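You operate a simulated robot arm through the tools that you are given. There is no shell and no other tool.

You run a simulated robot arm. Do the job below in one go: nothing can be reset, and whatever is moved stays where it is left.

TASK
Wash the blue pen and stand it in the holder for its size.
Fine: wash it in the cleaner, then dab it dry on the felt.

It is judged by the outcome, as a careful person would: the job done as asked, and still so three seconds after it is handed in. It fails if anything else is knocked over, pushed out of place, dropped, spilled or broken.

THE ROBOT
A 7-joint arm with a two-finger parallel gripper, fixed in place. Base frame: the origin is on the floor under the middle of its stand, x ahead of it, y to its left, z up. Readings come in m, degrees, newtons and seconds.
It reaches about 1.247 m from its shoulder. Its first joint turns from -132.0 to 132.0 degrees. Payload 3.91 kg.
Tool frame: the origin (TCP) lies between the finger pads and is the grasp point; the fingertips stand 0.03 m ahead of it; z points along the fingers, y is the line along which they close. The gripper opens to 0.11 m. The fingers are 0.02 m wide and 0.01 m thick; the gripper's body (0.048 by 0.112 m) begins 0.055 m behind the TCP.
Orientation is told as [roll, pitch, yaw] about the base's x, y, z axes, in that order, counted from this pose: with the fingers straight down and closing along the base's y, the tool's x points along the base's -x, its y along +y and its z along -z.

THE INTERFACE
- The arm moves only by the tool apply_moves. Its argument "increments" is a list that holds one entry, the list of rows, each a list of 7 numbers: the gripper command, from -1 (fully open) to 1 (shut), values between in proportion, then the shift along the tool's x, y, z in units of 50 mm (1.0 is 50 mm), then the turn, a rotation vector about the tool's x, y, z in units of 5 degrees (1.0 is 5 degrees). In form: [[[hand, x, y, z, wx, wy, wz], ...]]. A call has 1 to 20 rows; each row shifts and turns the commanded pose from where the row before left it, along the tool's axes as they then stand. A call with a number of a shift or a turn outside -1 to 1 is refused whole. Rows are played at 5 a second. More than 0.05 m and 8.6 degrees between two rows, or a gripper value outside its range, and nothing of the call is played. Where a pose cannot be reached the arm comes as near as it can. A force on the tool above 40 N (or 10 N above the force at the start of the call, whichever is more), or a blocked arm, ends the call early, and 0.2 s more pass. Each finger travels about 0.108 m/s and halts on what it meets, pressing with about 36 N; the grip force reading is that of the motor and also rises with nothing between the fingers. The clock runs only during rows and for 0.2 s after the last one: add rows that do not move to give the fingers time. It gives the time, the measured TCP pose, the force on the tool (base axes), the opening and the grip force at its end, in the units of the frame above (readings bear some noise), with the torque about the TCP (base axes, N m) and any sound that the robot's microphone picked up.
- Cameras (640 x 400 px; columns grow to the right, rows downward): "scene" is fixed at [0.4002, 0.5012, 1.3982]; the picture's right is [0.12, 0.99, 0.00], its down [0.94, -0.11, -0.34] and it looks along [-0.33, 0.04, -0.94] (base axes); focal length 287 px, centre (320, 200). "wrist" rides on the gripper at [0.072, 0.017, -0.103] in the tool frame; the picture's right is [-0.23, 0.97, 0.00], its down [-0.76, -0.18, -0.62] and it looks along [-0.61, -0.14, 0.78] (tool axes); focal length 222 px, centre (320, 200). There is no depth. A picture from a camera that has moved, and an enlarged one, comes with that camera's place and axes in the base frame and with its lens.
- snapshot(camera): a new picture of that camera. No time passes.
- close_up(camera, box): a new picture of the part [left, top, right, bottom] of that camera's present view, enlarged. No time passes.
- hand_in(): hands the job in; it is judged then, once.

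Nothing tells you positions but the pictures and the camera data. Unless the task says otherwise, let go and move clear before handing in.

The tools are called after "Call:" by a JSON object that holds its "api" and its "payload". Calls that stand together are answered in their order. apply_moves: Moves the arm, as the interface text tells. Its arguments: {"type":"object","properties":{"increments":{"type":"array","items":{"type":"array","items":{"type":"array","items":{"type":"number"}}}}},"required":["increments"]} The other tools are called the same way: snapshot (camera) takes a picture; close_up (camera, box) takes an enlarged picture of a part of a camera's view; hand_in () hands the job in.

At the start:

```text
clock: 0.0
eef_pos: [0.1831, 0.4727, 1.0996]
tcp_rot: [0.0, 0.0, 0.0]
force: [-0.7, 0.1, 0.5]
moment: [0.02, 0.0, 0.04]
finger_gap: 0.11
gripper_force: 0.0
```

scene: 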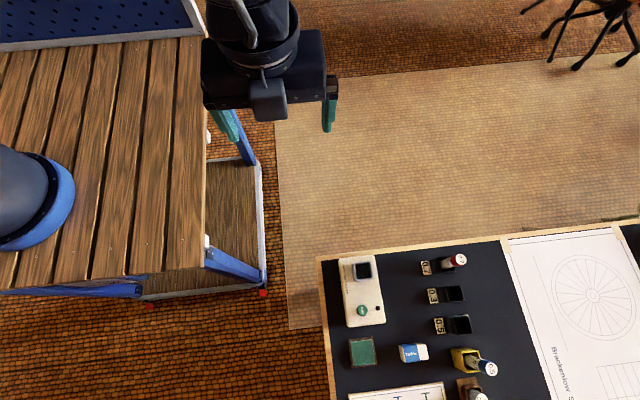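
wrist: 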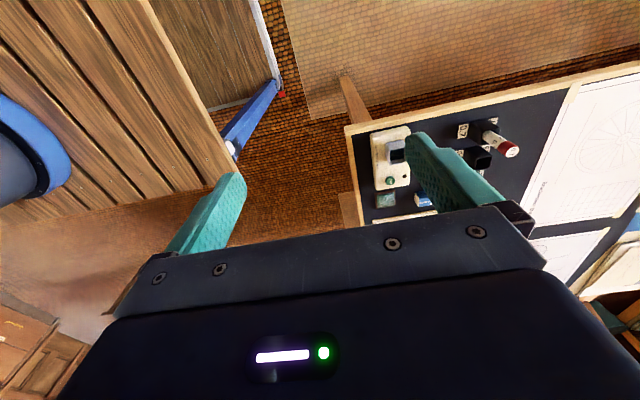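

I see a drafting table at lower right of the scene view, holding a white cleaner, a green felt, an eraser, labelled pen holders and some pens. I'll enlarge the view to identify everything before moving.

Call:
{"api": "close_up", "payload": {"camera": "scene", "box": [320, 240, 520, 400]}}

Call:
{"api": "close_up", "payload": {"camera": "scene", "box": [410, 240, 510, 320]}}

Call:
{"api": "close_up", "payload": {"camera": "scene", "box": [410, 320, 510, 400]}}

Call:
{"api": "close_up", "payload": {"camera": "wrist", "box": [340, 100, 540, 225]}}

```text
2.50 times, centred on (420, 320) of scene
camera zoom: at [0.4002, 0.5012, 1.3982], right [0.12, 0.99, 0.0], down [0.94, -0.11, -0.34], along [-0.33, 0.04, -0.94], focal length 718 px, centre (70, -100)
```

zoom: 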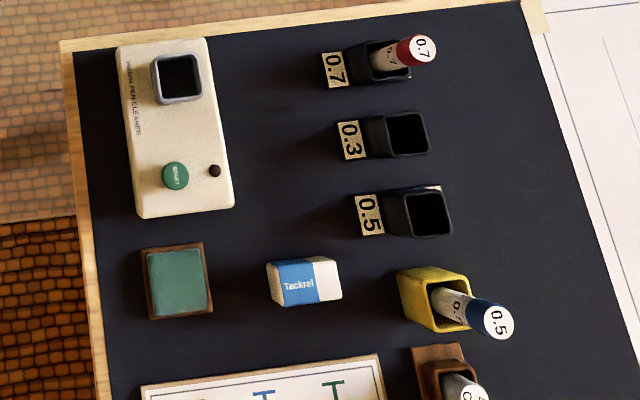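

```text
5.00 times, centred on (460, 280) of scene
camera zoom: at [0.4002, 0.5012, 1.3982], right [0.12, 0.99, 0.0], down [0.94, -0.11, -0.34], along [-0.33, 0.04, -0.94], focal length 1437 px, centre (-380, -200)
```

zoom: 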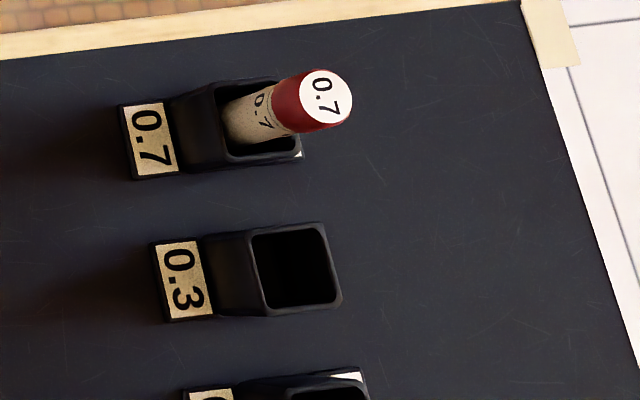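

```text
5.00 times, centred on (460, 360) of scene
camera zoom: at [0.4002, 0.5012, 1.3982], right [0.12, 0.99, 0.0], down [0.94, -0.11, -0.34], along [-0.33, 0.04, -0.94], focal length 1437 px, centre (-380, -600)
```

zoom: 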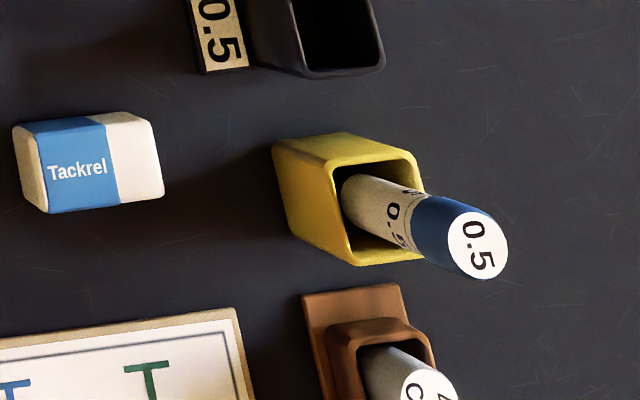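

```text
3.20 times, centred on (440, 162) of wrist
camera zoom: at [0.1103, 0.4898, 1.204], right [0.23, 0.97, 0.0], down [0.76, -0.18, 0.62], along [0.61, -0.14, -0.78], focal length 711 px, centre (-64, 320)
```

zoom: 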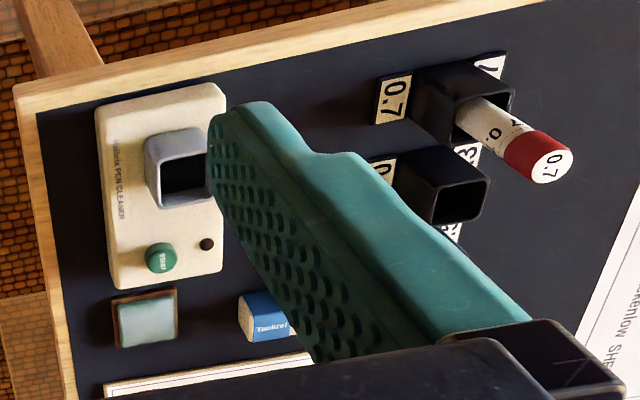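

The blue 0.5 pen stands in a yellow pot. The red 0.7 pen is in its own holder, and the empty 0.3 and 0.5 holders are between them, on a table at roughly z≈0.75. I'll move the arm sideways at its current height to look over the table with the wrist camera.

Call:
{"api": "apply_moves", "payload": {"increments": [[[-1, 0, 1, 0, 0, 0, 0], [-1, 0, 1, 0, 0, 0, 0], [-1, 0, 1, 0, 0, 0, 0], [-1, 0, 1, 0, 0, 0, 0], [-1, 0, 0.6, 0, 0, 0, 0], [-1, 0, 0, 0, 0, 0, 0]]]}}

Call:
{"api": "snapshot", "payload": {"camera": "wrist"}}

Call:
{"api": "snapshot", "payload": {"camera": "scene"}}

```text
clock: 1.4
eef_pos: [0.1856, 0.7035, 1.101]
tcp_rot: [0.1, 0.0, 0.0]
force: [0.5, 0.4, 0.1]
moment: [-0.01, -0.01, -0.02]
finger_gap: 0.11
gripper_force: 0.1
```

```text
taken
camera wrist: at [0.1133, 0.7204, 1.205], right [0.23, 0.97, 0.0], down [0.76, -0.18, 0.62], along [0.61, -0.14, -0.78], focal length 222 px, centre (320, 200)
```

wrist: 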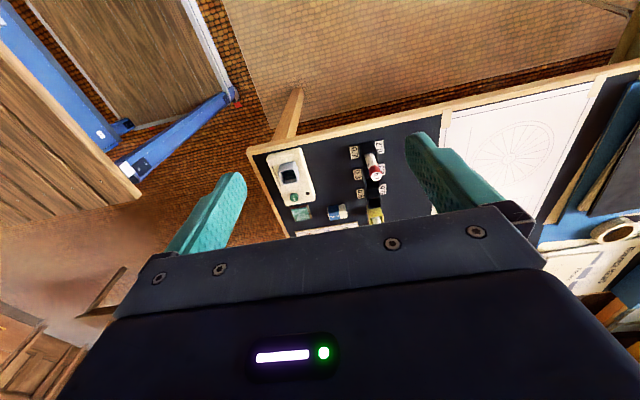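

```text
taken
```

scene: 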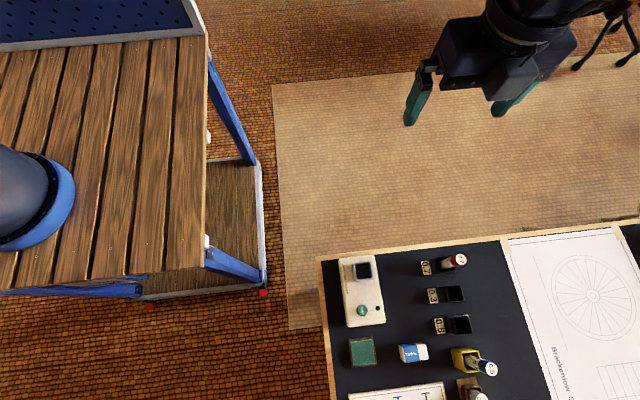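

The wrist camera sees the table between the fingers. I'll enlarge that region.

Call:
{"api": "close_up", "payload": {"camera": "wrist", "box": [240, 120, 440, 245]}}

Call:
{"api": "close_up", "payload": {"camera": "wrist", "box": [330, 130, 410, 230]}}

```text
3.20 times, centred on (340, 182) of wrist
camera zoom: at [0.1133, 0.7204, 1.205], right [0.23, 0.97, 0.0], down [0.76, -0.18, 0.62], along [0.61, -0.14, -0.78], focal length 711 px, centre (256, 256)
```

zoom: 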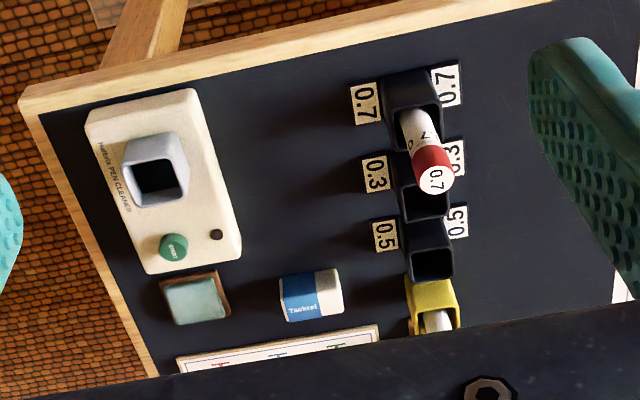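

```text
4.00 times, centred on (370, 180) of wrist
camera zoom: at [0.1133, 0.7204, 1.205], right [0.23, 0.97, 0.0], down [0.76, -0.18, 0.62], along [0.61, -0.14, -0.78], focal length 888 px, centre (120, 280)
```

zoom: 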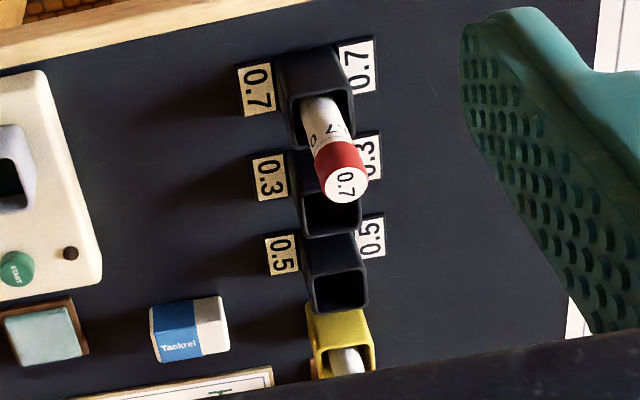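

The card and the brown pot lie further out in x. I'll move the arm forward, still high above everything, to look at them.

Call:
{"api": "apply_moves", "payload": {"increments": [[[-1, -1, 0, 0, 0, 0, 0], [-1, -1, 0, 0, 0, 0, 0], [-1, -1, 0, 0, 0, 0, 0], [-1, -1, 0, 0, 0, 0, 0], [-1, -1, 0, 0, 0, 0, 0], [-1, 0, 0, 0, 0, 0, 0]]]}}

Call:
{"api": "snapshot", "payload": {"camera": "wrist"}}

Call:
{"api": "snapshot", "payload": {"camera": "scene"}}

```text
clock: 2.8
eef_pos: [0.435, 0.7028, 1.0988]
tcp_rot: [0.0, 0.0, 0.1]
force: [0.7, 0.0, -0.4]
moment: [-0.02, 0.01, 0.0]
finger_gap: 0.1103
gripper_force: 0.1
```

```text
taken
camera wrist: at [0.3614, 0.7197, 1.2037], right [0.23, 0.97, 0.0], down [0.76, -0.18, 0.62], along [0.61, -0.14, -0.78], focal length 222 px, centre (320, 200)
```

wrist: 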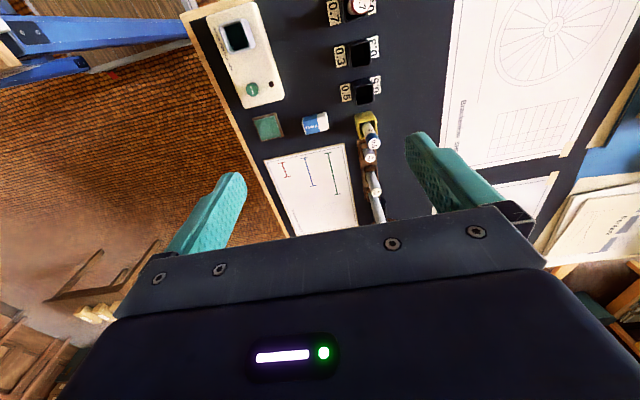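

```text
taken
```

scene: 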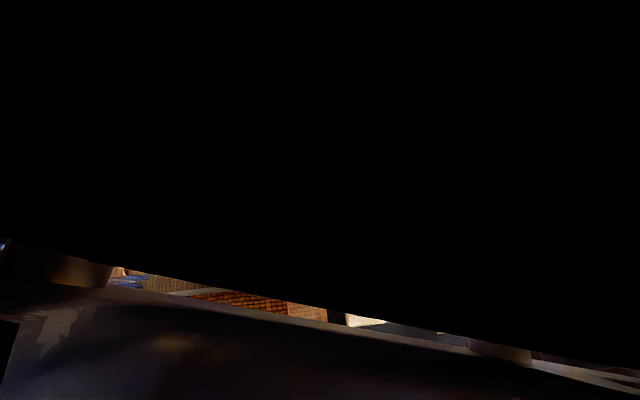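

Call:
{"api": "close_up", "payload": {"camera": "wrist", "box": [200, 0, 400, 125]}}

Call:
{"api": "close_up", "payload": {"camera": "wrist", "box": [250, 100, 410, 240]}}

Call:
{"api": "close_up", "payload": {"camera": "wrist", "box": [340, 100, 400, 160]}}

Call:
{"api": "close_up", "payload": {"camera": "wrist", "box": [260, 140, 360, 210]}}

```text
3.20 times, centred on (300, 62) of wrist
camera zoom: at [0.3614, 0.7197, 1.2037], right [0.23, 0.97, 0.0], down [0.76, -0.18, 0.62], along [0.61, -0.14, -0.78], focal length 711 px, centre (384, 640)
```

zoom: 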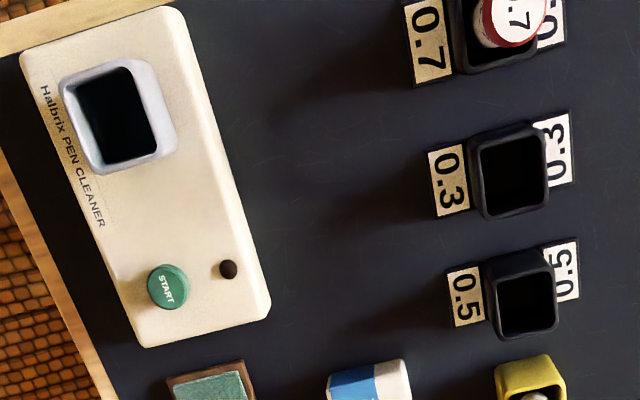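

```text
2.86 times, centred on (330, 170) of wrist
camera zoom: at [0.3614, 0.7197, 1.2037], right [0.23, 0.97, 0.0], down [0.76, -0.18, 0.62], along [0.61, -0.14, -0.78], focal length 635 px, centre (291, 286)
```

zoom: 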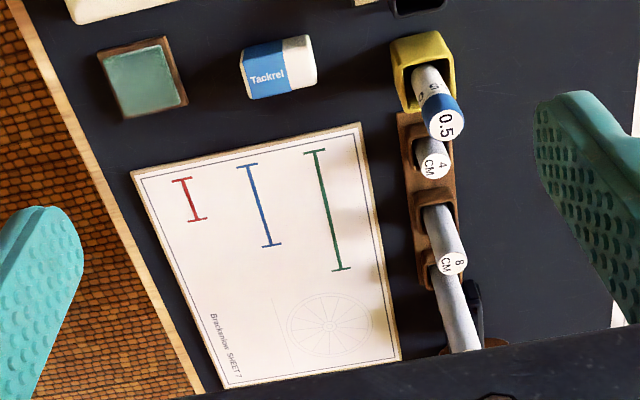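

```text
6.67 times, centred on (370, 130) of wrist
camera zoom: at [0.3614, 0.7197, 1.2037], right [0.23, 0.97, 0.0], down [0.76, -0.18, 0.62], along [0.61, -0.14, -0.78], focal length 1481 px, centre (-13, 667)
```

zoom: 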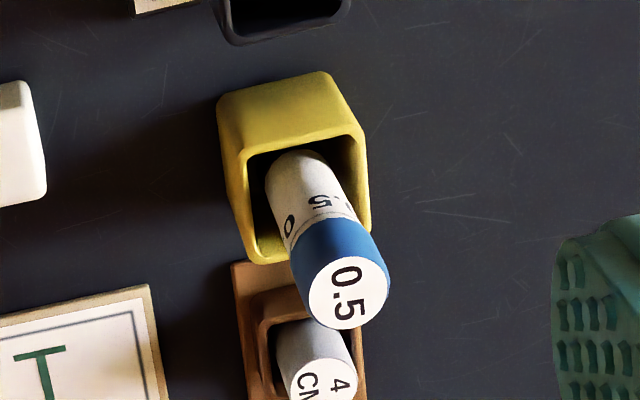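

```text
5.71 times, centred on (310, 175) of wrist
camera zoom: at [0.3614, 0.7197, 1.2037], right [0.23, 0.97, 0.0], down [0.76, -0.18, 0.62], along [0.61, -0.14, -0.78], focal length 1269 px, centre (377, 343)
```

zoom: 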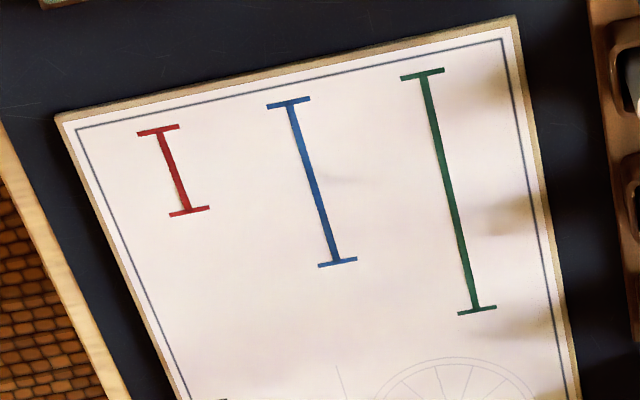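

The pen is marked 0.5, both labels on the 0.5 holder agree, and the cleaner has a well, a START button and a small indicator. My estimates are:

| Item | x | y | z |
|---|---|---|---|
| Pen cap top | 0.540 | 0.772 | 0.852 |
| Yellow pot rim | – | – | ~0.78 |
| Well | 0.350 | 0.595 | rim 0.80 |
| START button | 0.425 | 0.5825 | 0.779 |
| Felt | 0.505 | 0.575 | 0.75 |
| 0.5 holder | 0.475 | 0.771 | rim 0.79 |

Next I go above the pen for a closer look.

Call:
{"api": "apply_moves", "payload": {"increments": [[[-1, -0.7, 0.46, 0.6, 0, 0, 0], [-1, -0.7, 0.46, 0.7, 0, 0, 0], [-1, -0.7, 0.46, 0.7, 0, 0, 0], [-1, 0, 0, 0, 0, 0, 0], [-1, 0, 0, 0, 0, 0, 0]]]}}

Call:
{"api": "snapshot", "payload": {"camera": "wrist"}}

Call:
{"api": "snapshot", "payload": {"camera": "scene"}}

```text
refused: row 1 steps farther than a row can; nothing moved
```

```text
taken
camera wrist: at [0.3614, 0.7197, 1.2037], right [0.23, 0.97, 0.0], down [0.76, -0.18, 0.62], along [0.61, -0.14, -0.78], focal length 222 px, centre (320, 200)
```

wrist: 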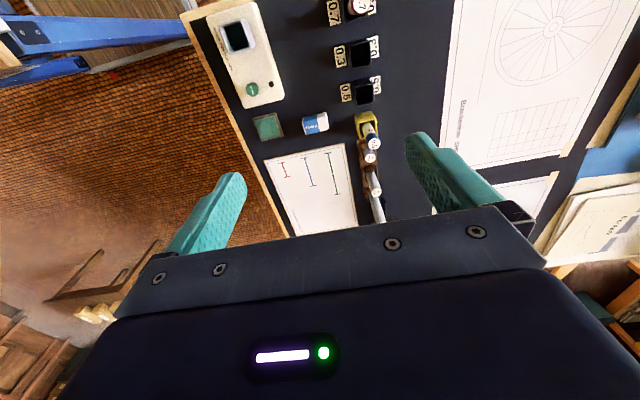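

```text
taken
```

scene: 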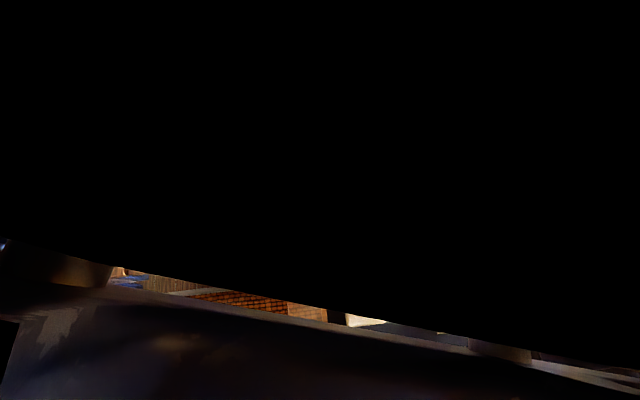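

That combined step exceeded 50 mm, so nothing moved. I'll repeat the same move in smaller steps, ending above the pen at z≈1.0.

Call:
{"api": "apply_moves", "payload": {"increments": [[[-1, -0.5, 0.34, 0.5, 0, 0, 0], [-1, -0.5, 0.34, 0.5, 0, 0, 0], [-1, -0.5, 0.35, 0.5, 0, 0, 0], [-1, -0.5, 0.35, 0.5, 0, 0, 0], [-1, 0, 0, 0, 0, 0, 0], [-1, 0, 0, 0, 0, 0, 0]]]}}

Call:
{"api": "snapshot", "payload": {"camera": "wrist"}}

Call:
{"api": "close_up", "payload": {"camera": "wrist", "box": [240, 20, 400, 220]}}

Call:
{"api": "snapshot", "payload": {"camera": "scene"}}

```text
clock: 4.2
eef_pos: [0.5343, 0.7713, 1.002]
tcp_rot: [0.1, 0.0, 0.0]
force: [-0.1, 1.0, 0.1]
moment: [0.01, 0.0, 0.02]
finger_gap: 0.1101
gripper_force: 0.0
```

```text
taken
camera wrist: at [0.4625, 0.788, 1.1059], right [0.23, 0.97, 0.0], down [0.76, -0.18, 0.62], along [0.61, -0.14, -0.78], focal length 222 px, centre (320, 200)
```

wrist: 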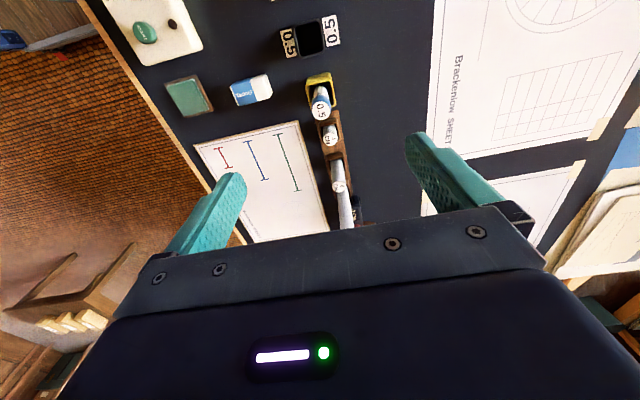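

```text
2.00 times, centred on (320, 120) of wrist
camera zoom: at [0.4625, 0.788, 1.1059], right [0.23, 0.97, 0.0], down [0.76, -0.18, 0.62], along [0.61, -0.14, -0.78], focal length 444 px, centre (320, 360)
```

zoom: 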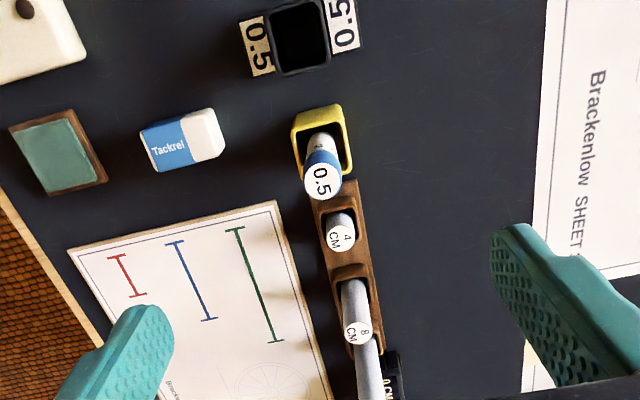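

```text
taken
```

scene: 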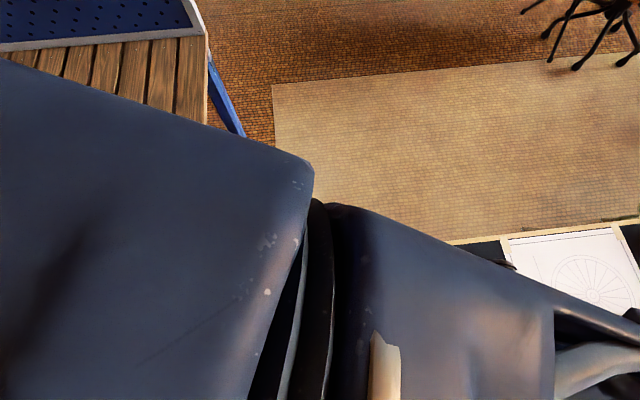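

Call:
{"api": "close_up", "payload": {"camera": "wrist", "box": [290, 60, 370, 140]}}

Call:
{"api": "close_up", "payload": {"camera": "wrist", "box": [270, 10, 350, 60]}}

Call:
{"api": "close_up", "payload": {"camera": "wrist", "box": [310, 130, 400, 235]}}

```text
5.00 times, centred on (330, 100) of wrist
camera zoom: at [0.4625, 0.788, 1.1059], right [0.23, 0.97, 0.0], down [0.76, -0.18, 0.62], along [0.61, -0.14, -0.78], focal length 1111 px, centre (270, 700)
```

zoom: 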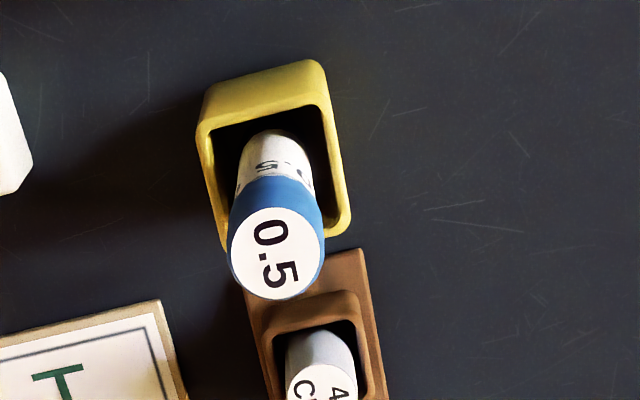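

```text
8.00 times, centred on (310, 35) of wrist
camera zoom: at [0.4625, 0.788, 1.1059], right [0.23, 0.97, 0.0], down [0.76, -0.18, 0.62], along [0.61, -0.14, -0.78], focal length 1777 px, centre (400, 1520)
```

zoom: 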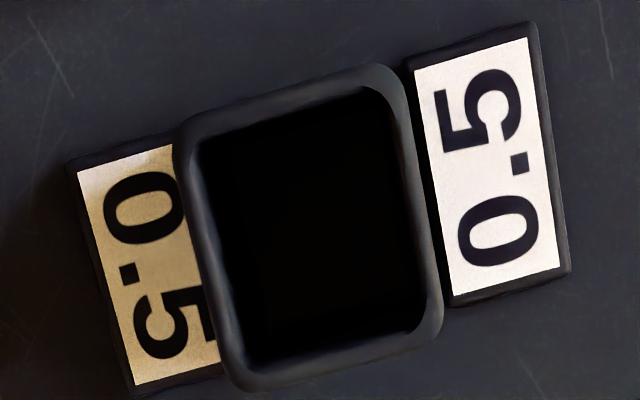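

```text
3.81 times, centred on (355, 182) of wrist
camera zoom: at [0.4625, 0.788, 1.1059], right [0.23, 0.97, 0.0], down [0.76, -0.18, 0.62], along [0.61, -0.14, -0.78], focal length 846 px, centre (187, 267)
```

zoom: 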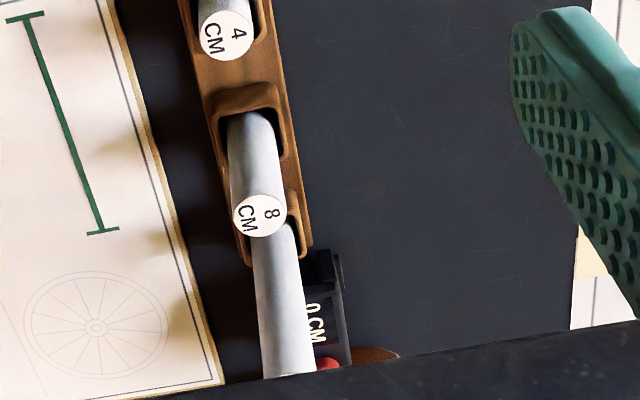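

The pen stands upright and centred in the yellow pot at about (0.538, 0.7715). I'll descend partway with the fingers partly closed and check the alignment.

Call:
{"api": "apply_moves", "payload": {"increments": [[[-0.5, -0.074, 0, 0.6, 0, 0, 0], [0, 0, 0, 0.6, 0, 0, 0], [0, 0, 0, 0.6, 0, 0, 0], [0, 0, 0, 0.4, 0, 0, 0], [0, 0, 0, 0, 0, 0, 0], [0, 0, 0, 0, 0, 0, 0]]]}}

Call:
{"api": "snapshot", "payload": {"camera": "wrist"}}

Call:
{"api": "close_up", "payload": {"camera": "wrist", "box": [240, 80, 400, 230]}}

```text
clock: 5.6
eef_pos: [0.5388, 0.7722, 0.8888]
tcp_rot: [0.0, 0.0, 0.0]
force: [0.5, -0.3, -0.6]
moment: [-0.02, 0.01, -0.02]
finger_gap: 0.055
gripper_force: 0.1
```

```text
taken
camera wrist: at [0.4653, 0.789, 0.9935], right [0.23, 0.97, 0.0], down [0.76, -0.18, 0.62], along [0.61, -0.14, -0.78], focal length 222 px, centre (320, 200)
```

wrist: 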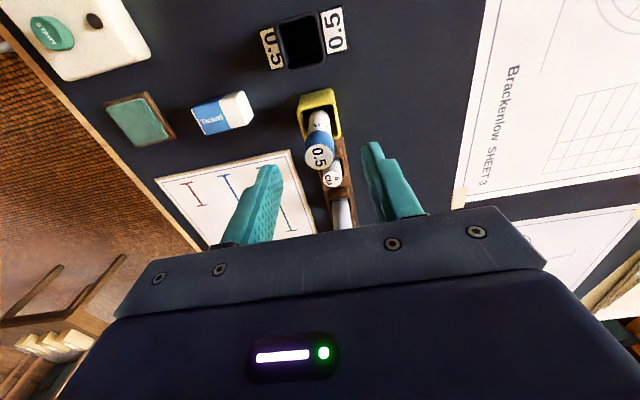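

```text
2.67 times, centred on (320, 155) of wrist
camera zoom: at [0.4653, 0.789, 0.9935], right [0.23, 0.97, 0.0], down [0.76, -0.18, 0.62], along [0.61, -0.14, -0.78], focal length 592 px, centre (320, 320)
```

zoom: 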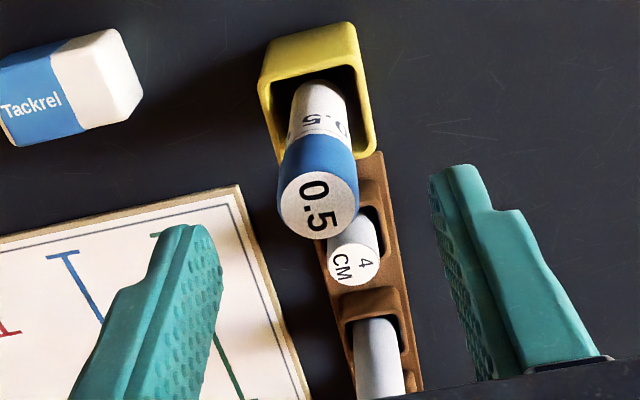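

The cap is centred between the fingers to within about 1 mm. I'll descend to TCP z≈0.84, which keeps the fingertips above the pot rim, and close gently.

Call:
{"api": "apply_moves", "payload": {"increments": [[[0, 0.015, -0.012, 0.4, 0, 0, 0], [0, 0, 0, 0.4, 0, 0, 0], [0, 0, 0, 0.18, 0, 0, 0], [0, 0, 0, 0, 0, 0, 0], [0.3, 0, 0, 0, 0, 0, 0], [0.45, 0, 0, 0, 0, 0, 0], [0.55, 0, 0, 0, 0, 0, 0], [0.62, 0, 0, 0, 0, 0, 0], [0.7, 0, 0, 0, 0, 0, 0], [1, 0, 0, 0, 0, 0, 0], [1, 0, 0, 0, 0, 0, 0], [1, 0, 0, 0, 0, 0, 0]]]}}

Call:
{"api": "close_up", "payload": {"camera": "wrist", "box": [240, 80, 400, 230]}}

```text
clock: 8.2
eef_pos: [0.5367, 0.7707, 0.841]
tcp_rot: [0.1, 0.1, 0.0]
force: [-0.4, 0.0, 0.1]
moment: [-0.03, -0.02, 0.0]
finger_gap: 0.0196
gripper_force: 36.1
```

```text
2.67 times, centred on (320, 155) of wrist
camera zoom: at [0.464, 0.7883, 0.9449], right [0.23, 0.97, 0.0], down [0.76, -0.18, 0.62], along [0.61, -0.14, -0.78], focal length 592 px, centre (320, 320)
```

zoom: 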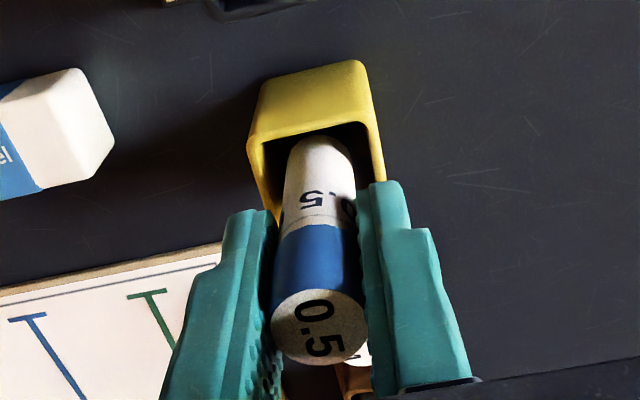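

The pen is gripped with a gap of 19.6 mm. I'll lift it straight up out of the pot and look.

Call:
{"api": "apply_moves", "payload": {"increments": [[[1, 0, 0, -0.2, 0, 0, 0], [1, 0, 0, -0.4, 0, 0, 0], [1, 0, 0, -0.4, 0, 0, 0], [1, 0, 0, -0.5, 0, 0, 0], [1, 0, 0, -0.5, 0, 0, 0], [1, 0, 0, -0.5, 0, 0, 0], [1, 0, 0, -0.5, 0, 0, 0], [1, 0, 0, 0, 0, 0, 0]]]}}

Call:
{"api": "snapshot", "payload": {"camera": "wrist"}}

Call:
{"api": "close_up", "payload": {"camera": "wrist", "box": [260, 60, 380, 230]}}

```text
clock: 10.0
eef_pos: [0.5374, 0.7704, 0.992]
tcp_rot: [0.0, 0.0, -0.1]
force: [-0.5, 0.0, -0.6]
moment: [0.01, 0.02, 0.0]
finger_gap: 0.0196
gripper_force: 36.5
```

```text
taken
camera wrist: at [0.464, 0.7879, 1.0957], right [0.23, 0.97, 0.0], down [0.76, -0.18, 0.62], along [0.61, -0.14, -0.78], focal length 222 px, centre (320, 200)
```

wrist: 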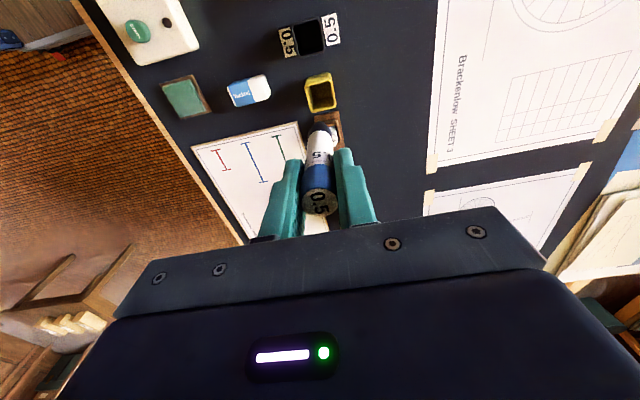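

```text
2.35 times, centred on (320, 145) of wrist
camera zoom: at [0.464, 0.7879, 1.0957], right [0.23, 0.97, 0.0], down [0.76, -0.18, 0.62], along [0.61, -0.14, -0.78], focal length 523 px, centre (320, 329)
```

zoom: 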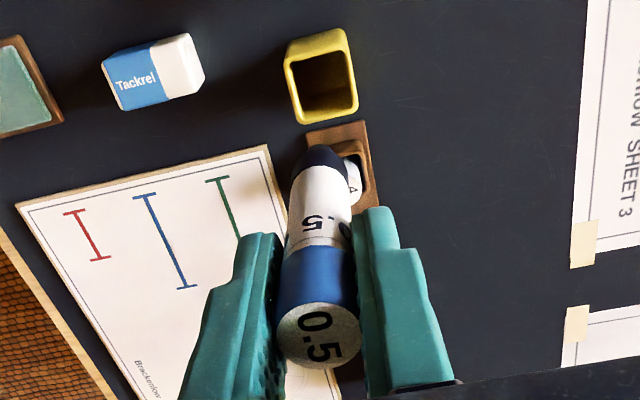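

The pen is out cleanly, with its navy nib pointing down about 0.085–0.09 m below the TCP. I'll carry it high toward the cleaner and stop short to measure the well.

Call:
{"api": "apply_moves", "payload": {"increments": [[[1, 0.456, -0.568, 0, 0, 0, 0], [1, 0.456, -0.568, 0, 0, 0, 0], [1, 0.456, -0.568, 0, 0, 0, 0], [1, 0.456, -0.568, 0, 0, 0, 0], [1, 0.456, -0.568, 0, 0, 0, 0], [1, 0.456, -0.568, 0, 0, 0, 0], [1, 0, 0, 0, 0, 0, 0], [1, 0, 0, 0, 0, 0, 0]]]}}

Call:
{"api": "snapshot", "payload": {"camera": "wrist"}}

Call:
{"api": "close_up", "payload": {"camera": "wrist", "box": [240, 10, 400, 110]}}

Call:
{"api": "snapshot", "payload": {"camera": "scene"}}

```text
clock: 11.8
eef_pos: [0.3995, 0.6002, 0.9897]
tcp_rot: [-0.1, 0.0, 0.0]
force: [0.4, 0.5, 0.4]
moment: [0.02, 0.03, 0.0]
finger_gap: 0.0197
gripper_force: 35.8
```

```text
taken
camera wrist: at [0.3269, 0.6176, 1.0945], right [0.23, 0.97, 0.0], down [0.76, -0.18, 0.62], along [0.61, -0.14, -0.78], focal length 222 px, centre (320, 200)
```

wrist: 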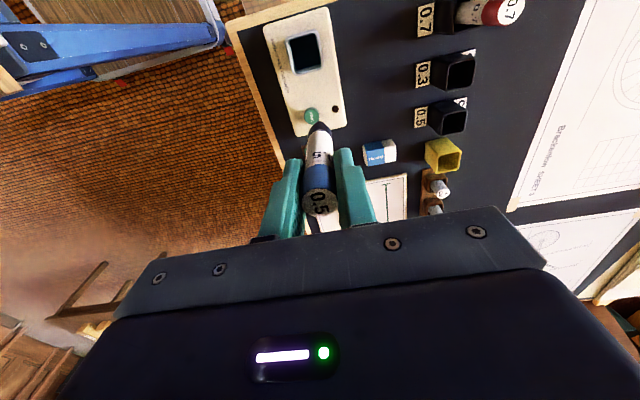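

```text
4.00 times, centred on (320, 60) of wrist
camera zoom: at [0.3269, 0.6176, 1.0945], right [0.23, 0.97, 0.0], down [0.76, -0.18, 0.62], along [0.61, -0.14, -0.78], focal length 888 px, centre (320, 760)
```

zoom: 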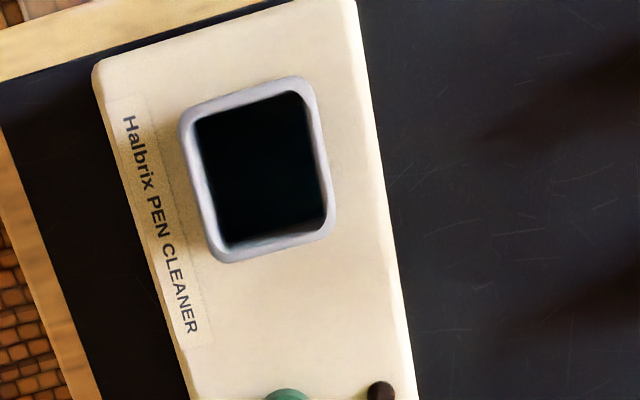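

```text
taken
```

scene: 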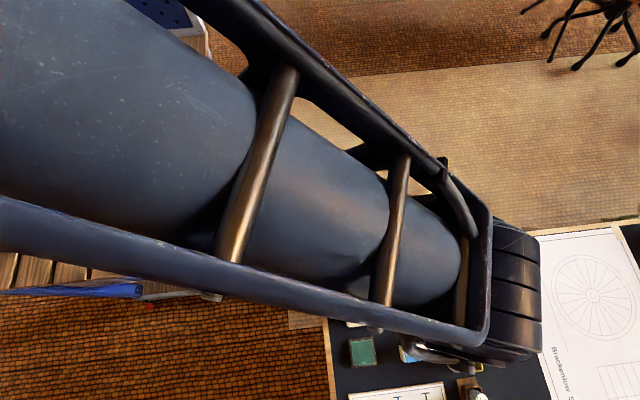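

The well centre measures about (0.3495, 0.595) with a 30 mm square opening, so the 20 mm pen has 5 mm of clearance on each side. I'll move directly above it, lower until the nib is just above the rim, and check.

Call:
{"api": "apply_moves", "payload": {"increments": [[[1, 0.5, -0.052, 0, 0, 0, 0], [1, 0.5, -0.052, 0, 0, 0, 0], [1, 0, 0, 0.5, 0, 0, 0], [1, 0, 0, 0.5, 0, 0, 0], [1, 0, 0, 0.4, 0, 0, 0], [1, 0, 0, 0, 0, 0, 0], [1, 0, 0, 0, 0, 0, 0]]]}}

Call:
{"api": "snapshot", "payload": {"camera": "wrist"}}

Call:
{"api": "close_up", "payload": {"camera": "wrist", "box": [260, 60, 380, 230]}}

```text
clock: 13.4
eef_pos: [0.3513, 0.5943, 0.9202]
tcp_rot: [0.0, 0.0, -0.1]
force: [0.4, 0.3, -0.2]
moment: [-0.01, 0.01, -0.01]
finger_gap: 0.0197
gripper_force: 35.9
```

```text
taken
camera wrist: at [0.277, 0.612, 1.0236], right [0.23, 0.97, 0.0], down [0.76, -0.18, 0.62], along [0.61, -0.14, -0.78], focal length 222 px, centre (320, 200)
```

wrist: 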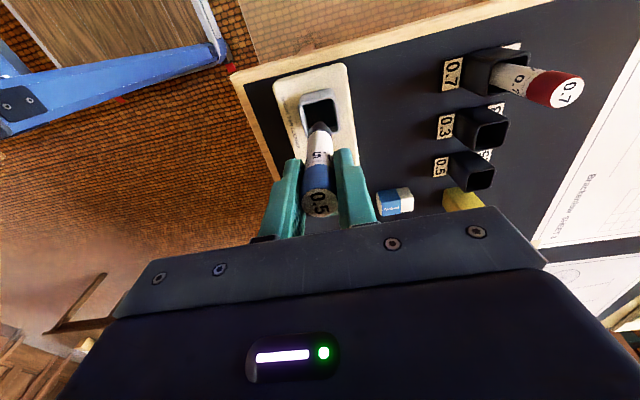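

```text
2.35 times, centred on (320, 145) of wrist
camera zoom: at [0.277, 0.612, 1.0236], right [0.23, 0.97, 0.0], down [0.76, -0.18, 0.62], along [0.61, -0.14, -0.78], focal length 523 px, centre (320, 329)
```

zoom: 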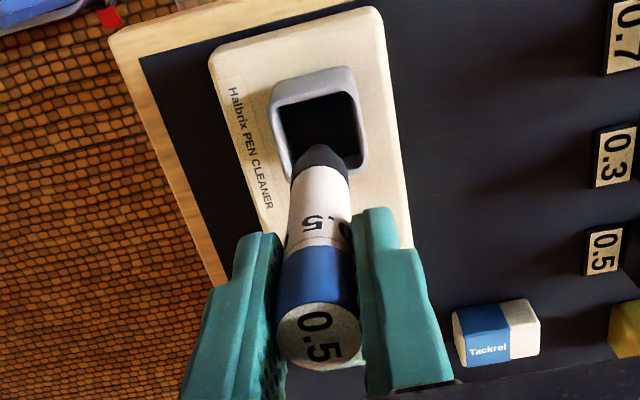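

The nib is lined up with the well opening. I'll lower it in slowly, watching the contact force.

Call:
{"api": "apply_moves", "payload": {"increments": [[[1, 0, 0, 0.3, 0, 0, 0], [1, 0, 0, 0.3, 0, 0, 0], [1, 0, 0, 0.3, 0, 0, 0], [1, 0, 0, 0.2, 0, 0, 0], [1, 0, 0, 0.1, 0, 0, 0], [1, 0, 0, 0, 0, 0, 0]]]}}

Call:
{"api": "close_up", "payload": {"camera": "wrist", "box": [240, 60, 400, 230]}}

```text
clock: 14.8
eef_pos: [0.3497, 0.5955, 0.8619]
tcp_rot: [0.2, -0.1, 0.1]
force: [0.5, -1.5, 31.6]
moment: [-0.08, -0.1, 0.0]
finger_gap: 0.0198
gripper_force: 35.5
```

```text
2.35 times, centred on (320, 145) of wrist
camera zoom: at [0.2759, 0.6118, 0.9659], right [0.23, 0.97, 0.0], down [0.76, -0.18, 0.62], along [0.61, -0.14, -0.78], focal length 523 px, centre (320, 329)
```

zoom: 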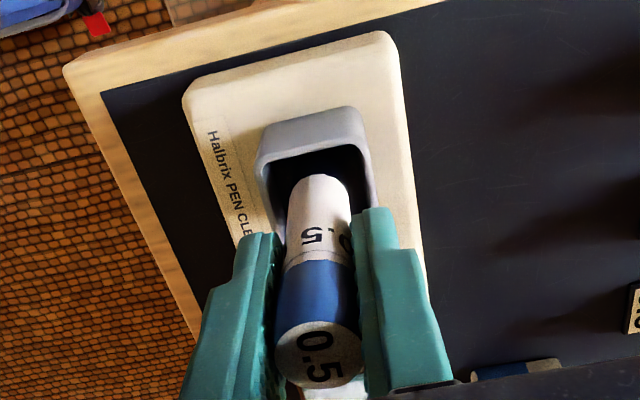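

The nib touched the floor of the well with the TCP at z≈0.862. I'll ease off slightly so it isn't pressing before I let go.

Call:
{"api": "apply_moves", "payload": {"increments": [[[1, 0, 0, -0.04, 0, 0, 0], [1, 0, 0, 0, 0, 0, 0]]]}}

```text
clock: 15.4
eef_pos: [0.3506, 0.595, 0.8619]
tcp_rot: [-0.2, 0.0, 0.0]
force: [1.7, -0.1, 3.8]
moment: [0.06, -0.1, -0.02]
finger_gap: 0.0194
gripper_force: 35.7
```

The force has dropped to about 4 N. I'll open the fingers gradually so the pen settles in the well.

Call:
{"api": "apply_moves", "payload": {"increments": [[[0.6, 0, 0, 0, 0, 0, 0], [0.5, 0, 0, 0, 0, 0, 0], [0.4, 0, 0, 0, 0, 0, 0], [0.3, 0, 0, 0, 0, 0, 0], [0.1, 0, 0, 0, 0, 0, 0], [-0.1, 0, 0, 0, 0, 0, 0], [-0.1, 0, 0, 0, 0, 0, 0], [-0.1, 0, 0, 0, 0, 0, 0]]]}}

Call:
{"api": "close_up", "payload": {"camera": "wrist", "box": [240, 60, 400, 230]}}

```text
clock: 17.2
eef_pos: [0.3488, 0.596, 0.8628]
tcp_rot: [0.0, 0.0, 0.0]
force: [0.1, 0.5, 0.3]
moment: [0.01, 0.0, -0.03]
finger_gap: 0.0607
gripper_force: 0.0
```

```text
2.35 times, centred on (320, 145) of wrist
camera zoom: at [0.2759, 0.6123, 0.967], right [0.23, 0.97, 0.0], down [0.76, -0.18, 0.62], along [0.61, -0.14, -0.78], focal length 523 px, centre (320, 329)
```

zoom: 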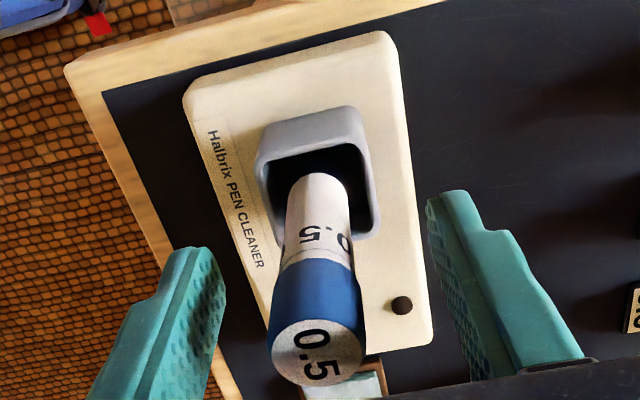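

The pen stands by itself in the well. I'll rise clear, shut the fingers, and turn the tool about 40° so the wrist camera won't sit over the pen, then go above the START button.

Call:
{"api": "apply_moves", "payload": {"increments": [[[-0.1, 0, 0, -0.3, 0, 0, 0], [-0.1, 0, 0, -0.5, 0, 0, 0], [-0.1, 0, 0, -0.6, 0, 0, 0], [-0.1, 0, 0, -0.6, 0, 0, 0], [-0.1, 0, 0, 0, 0, 0, 0]]]}}

Call:
{"api": "snapshot", "payload": {"camera": "wrist"}}

Call:
{"api": "close_up", "payload": {"camera": "wrist", "box": [260, 60, 380, 210]}}

```text
clock: 18.4
eef_pos: [0.3501, 0.5952, 0.9653]
tcp_rot: [0.0, 0.0, 0.0]
force: [0.1, -0.3, 0.5]
moment: [0.02, -0.01, -0.01]
finger_gap: 0.0604
gripper_force: 0.0
```

```text
taken
camera wrist: at [0.2761, 0.6131, 1.0686], right [0.23, 0.97, 0.0], down [0.76, -0.18, 0.62], along [0.61, -0.14, -0.78], focal length 222 px, centre (320, 200)
```

wrist: 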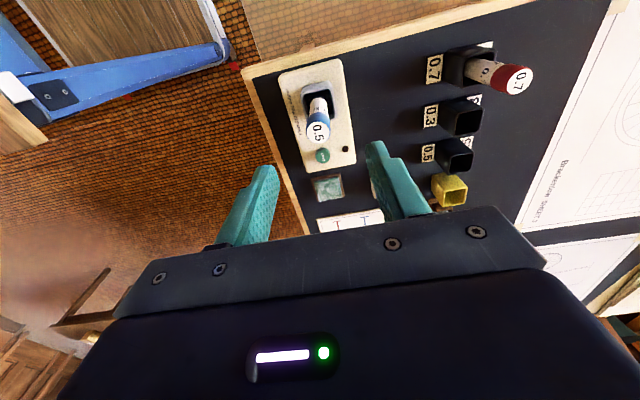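

```text
2.67 times, centred on (320, 135) of wrist
camera zoom: at [0.2761, 0.6131, 1.0686], right [0.23, 0.97, 0.0], down [0.76, -0.18, 0.62], along [0.61, -0.14, -0.78], focal length 592 px, centre (320, 373)
```

zoom: 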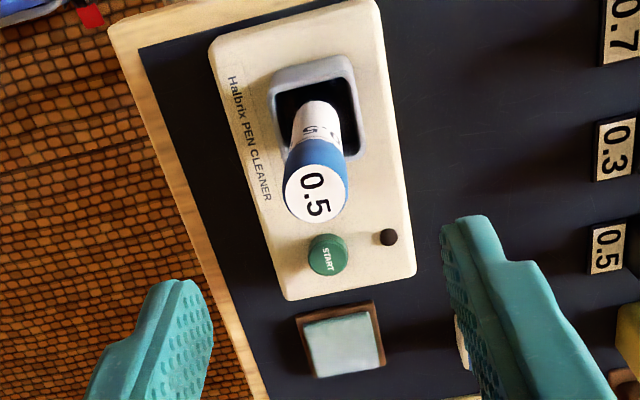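

The pen is upright in the well and START is at about (0.4246, 0.5824, 0.779). I'll move over the button, close the fingers, yaw 40° and descend partway.

Call:
{"api": "apply_moves", "payload": {"increments": [[[0.3, -0.75, -0.128, 0, 0, 0, 0], [1, -0.75, -0.128, 0, 0, 0, 0], [1, 0, 0, 0, 0, 0, 1], [1, 0, 0, 0, 0, 0, 1], [1, 0, 0, 0, 0, 0, 1], [1, 0, 0, 0, 0, 0, 1], [1, 0, 0, 0, 0, 0, 1], [1, 0, 0, 0, 0, 0, 1], [1, 0, 0, 0, 0, 0, 1], [1, 0, 0, 0, 0, 0, 1], [1, 0, 0, 0.5, 0, 0, 0], [1, 0, 0, 0.5, 0, 0, 0], [1, 0, 0, 0.5, 0, 0, 0], [1, 0, 0, 0, 0, 0, 0], [1, 0, 0, 0, 0, 0, 0]]]}}

Call:
{"api": "snapshot", "payload": {"camera": "wrist"}}

Call:
{"api": "close_up", "payload": {"camera": "wrist", "box": [240, 60, 400, 230]}}

Call:
{"api": "snapshot", "payload": {"camera": "scene"}}

```text
clock: 21.6
eef_pos: [0.4243, 0.5843, 0.8881]
tcp_rot: [0.0, 0.0, -40.0]
force: [-0.3, 0.4, -0.1]
moment: [0.04, -0.01, -0.02]
finger_gap: 0.0001
gripper_force: 36.0
```

```text
taken
camera wrist: at [0.3789, 0.6441, 0.9912], right [0.8, 0.6, 0.0], down [0.47, -0.63, 0.62], along [0.37, -0.5, -0.78], focal length 222 px, centre (320, 200)
```

wrist: 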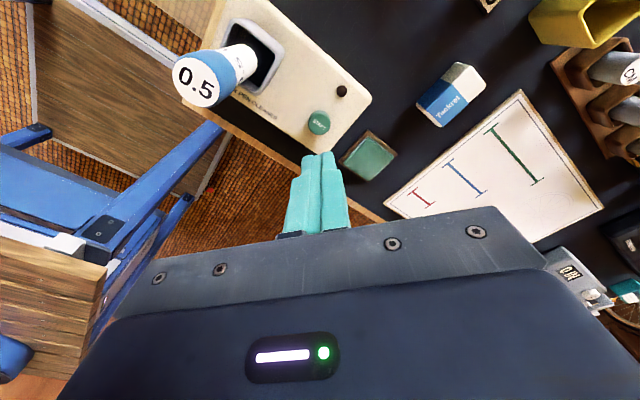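

```text
2.35 times, centred on (320, 145) of wrist
camera zoom: at [0.3789, 0.6441, 0.9912], right [0.8, 0.6, 0.0], down [0.47, -0.63, 0.62], along [0.37, -0.5, -0.78], focal length 523 px, centre (320, 329)
```

zoom: 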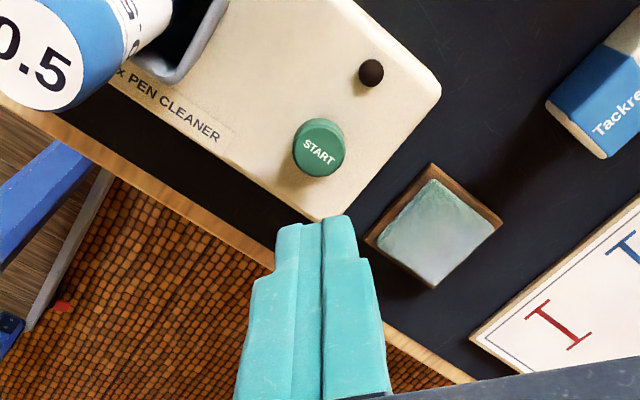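

```text
taken
```

scene: 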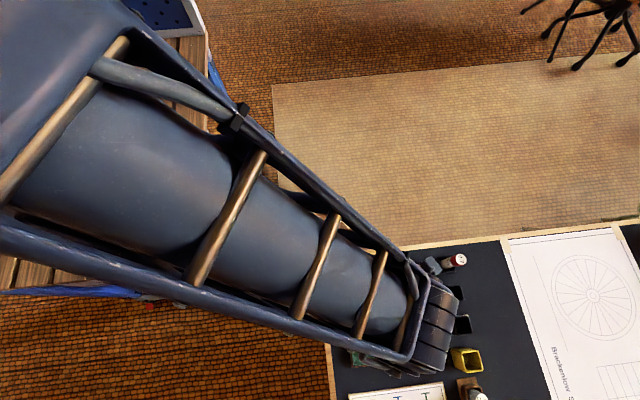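

The closed fingertips are directly above START and the pen is well clear. I'll go down to about 1 cm above the button, then press in small steps.

Call:
{"api": "apply_moves", "payload": {"increments": [[[1, -0.033, -0.024, 0.4, 0, 0, 0], [1, 0, 0, 0.4, 0, 0, 0], [1, 0, 0, 0.4, 0, 0, 0], [1, 0, 0, 0.2, 0, 0, 0], [1, 0, 0, 0, 0, 0, 0]]]}}

Call:
{"api": "snapshot", "payload": {"camera": "wrist"}}

Call:
{"api": "close_up", "payload": {"camera": "wrist", "box": [240, 60, 400, 230]}}

```text
clock: 22.8
eef_pos: [0.4261, 0.5803, 0.8188]
tcp_rot: [0.1, 0.1, -40.0]
force: [0.1, 0.1, -0.2]
moment: [0.01, -0.03, -0.01]
finger_gap: 0.0001
gripper_force: 36.3
```

```text
taken
camera wrist: at [0.3803, 0.6398, 0.9225], right [0.8, 0.6, 0.0], down [0.47, -0.63, 0.62], along [0.37, -0.5, -0.78], focal length 222 px, centre (320, 200)
```

wrist: 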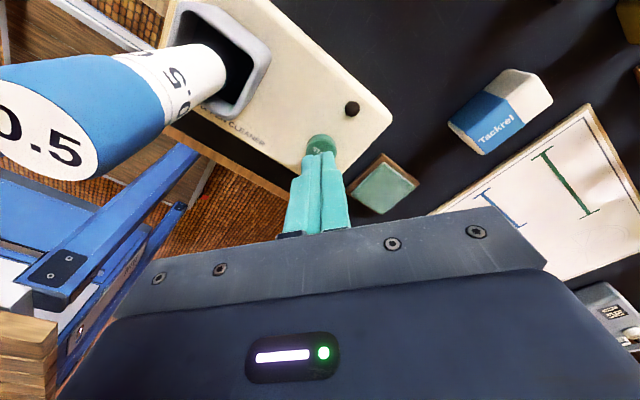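

```text
2.35 times, centred on (320, 145) of wrist
camera zoom: at [0.3803, 0.6398, 0.9225], right [0.8, 0.6, 0.0], down [0.47, -0.63, 0.62], along [0.37, -0.5, -0.78], focal length 523 px, centre (320, 329)
```

zoom: 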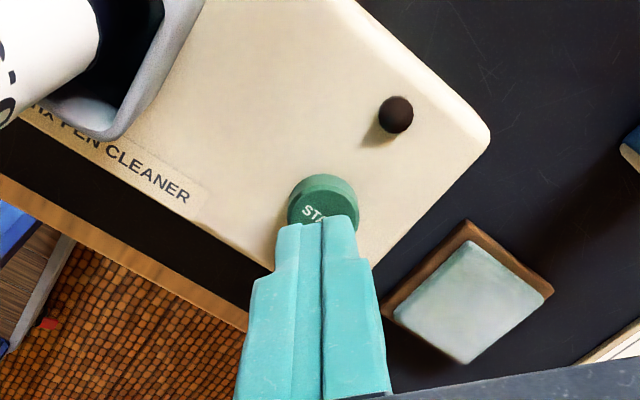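

The fingertips are about 1 cm above START. Now I'll press down slowly in small steps.

Call:
{"api": "apply_moves", "payload": {"increments": [[[1, 0, 0, 0.1, 0, 0, 0], [1, 0, 0, 0.04, 0, 0, 0], [1, 0, 0, 0.04, 0, 0, 0], [1, 0, 0, 0, 0, 0, 0]]]}}

Call:
{"api": "close_up", "payload": {"camera": "wrist", "box": [240, 60, 400, 230]}}

```text
clock: 23.8
eef_pos: [0.425, 0.5809, 0.8096]
tcp_rot: [0.0, 0.0, -40.0]
force: [-0.3, 0.0, -0.1]
moment: [0.01, 0.01, 0.0]
finger_gap: 0.0004
gripper_force: 36.4
```

```text
2.35 times, centred on (320, 145) of wrist
camera zoom: at [0.3799, 0.6406, 0.9133], right [0.8, 0.6, 0.0], down [0.47, -0.63, 0.62], along [0.37, -0.5, -0.78], focal length 523 px, centre (320, 329)
```

zoom: 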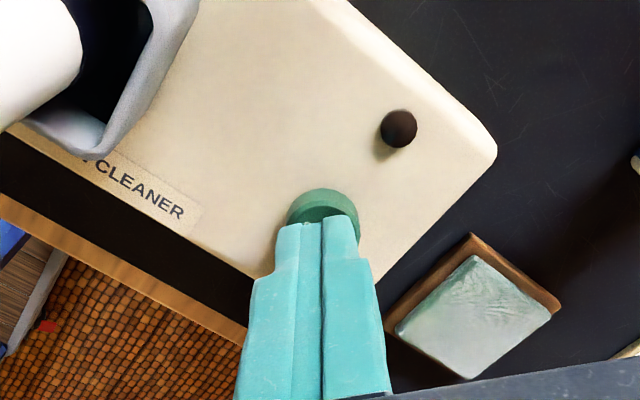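

Call:
{"api": "apply_moves", "payload": {"increments": [[[1, 0, 0, 0.03, 0, 0, 0], [1, 0, 0, 0.03, 0, 0, 0], [1, 0, 0, 0, 0, 0, 0]]]}}

Call:
{"api": "close_up", "payload": {"camera": "wrist", "box": [240, 60, 400, 230]}}

```text
clock: 24.6
eef_pos: [0.4254, 0.5814, 0.8074]
tcp_rot: [0.0, 0.0, -40.0]
force: [1.5, -0.2, 1.8]
moment: [0.0, -0.05, 0.01]
finger_gap: 0.0001
gripper_force: 36.0
heard: click
```

```text
2.35 times, centred on (320, 145) of wrist
camera zoom: at [0.38, 0.6404, 0.9108], right [0.8, 0.6, 0.0], down [0.47, -0.63, 0.62], along [0.37, -0.5, -0.78], focal length 523 px, centre (320, 329)
```

zoom: 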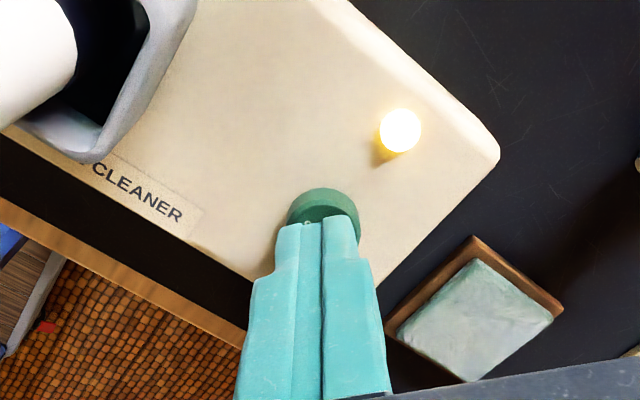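

There was a click and the indicator lit, so the cleaner is running. I'll back straight off the button, turn the tool back, and wait for the light to go out.

Call:
{"api": "apply_moves", "payload": {"increments": [[[1, 0, 0, -0.2, 0, 0, 0], [1, 0, 0, -0.5, 0, 0, 0], [1, 0, 0, -0.7, 0, 0, 0], [1, 0, 0, -0.7, 0, 0, 0], [1, 0, 0, -0.7, 0, 0, 0], [1, 0, 0, 0, 0, 0, -1], [1, 0, 0, 0, 0, 0, -1], [1, 0, 0, 0, 0, 0, -1], [1, 0, 0, 0, 0, 0, -1], [1, 0, 0, 0, 0, 0, -1], [1, 0, 0, 0, 0, 0, -1], [1, 0, 0, 0, 0, 0, -1], [1, 0, 0, 0, 0, 0, -1], [1, 0, 0, 0, 0, 0, 0]]]}}

Call:
{"api": "snapshot", "payload": {"camera": "wrist"}}

```text
clock: 27.6
eef_pos: [0.4245, 0.5798, 0.946]
tcp_rot: [0.0, 0.0, 0.0]
force: [0.8, -0.6, 0.3]
moment: [0.0, 0.01, 0.02]
finger_gap: 0.0
gripper_force: 36.1
```

```text
taken
camera wrist: at [0.3523, 0.5977, 1.0498], right [0.23, 0.97, 0.0], down [0.76, -0.18, 0.62], along [0.61, -0.14, -0.78], focal length 222 px, centre (320, 200)
```

wrist: 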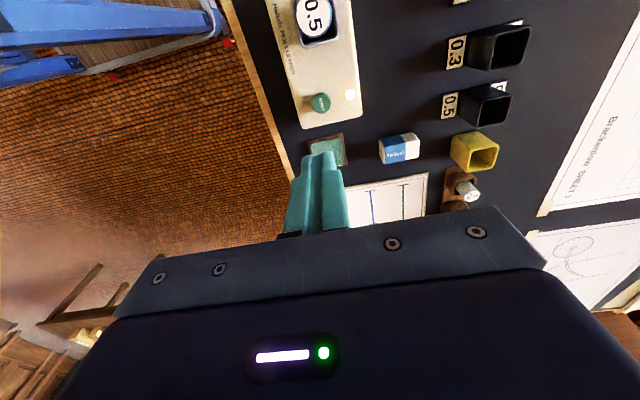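

The light is still on. While it runs I'll open the fingers and move back above the pen, staying high and keeping the lamp in view.

Call:
{"api": "apply_moves", "payload": {"increments": [[[0.4, 0, 0, -0.4, 0, 0, 0], [0, 0, 0, 0, 0, 0, 0], [0, 0.73, 0.13, 0, 0, 0, 0], [0, 0.73, 0.13, 0, 0, 0, 0], [0, 0, 0, 0, 0, 0, 0], [0, 0, 0, 0, 0, 0, 0]]]}}

Call:
{"api": "close_up", "payload": {"camera": "wrist", "box": [260, 60, 380, 210]}}

```text
clock: 29.0
eef_pos: [0.354, 0.5939, 0.9667]
tcp_rot: [0.0, 0.0, 0.0]
force: [-0.6, -0.5, -0.1]
moment: [0.0, -0.02, 0.01]
finger_gap: 0.0549
gripper_force: 0.0
```

```text
2.67 times, centred on (320, 135) of wrist
camera zoom: at [0.2793, 0.6101, 1.0705], right [0.23, 0.97, 0.0], down [0.76, -0.18, 0.62], along [0.61, -0.14, -0.78], focal length 592 px, centre (320, 373)
```

zoom: 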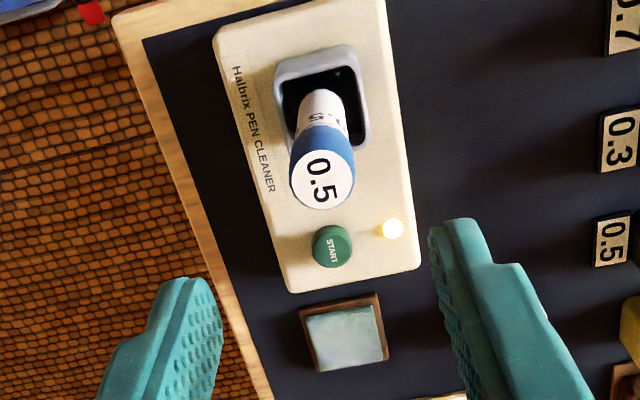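

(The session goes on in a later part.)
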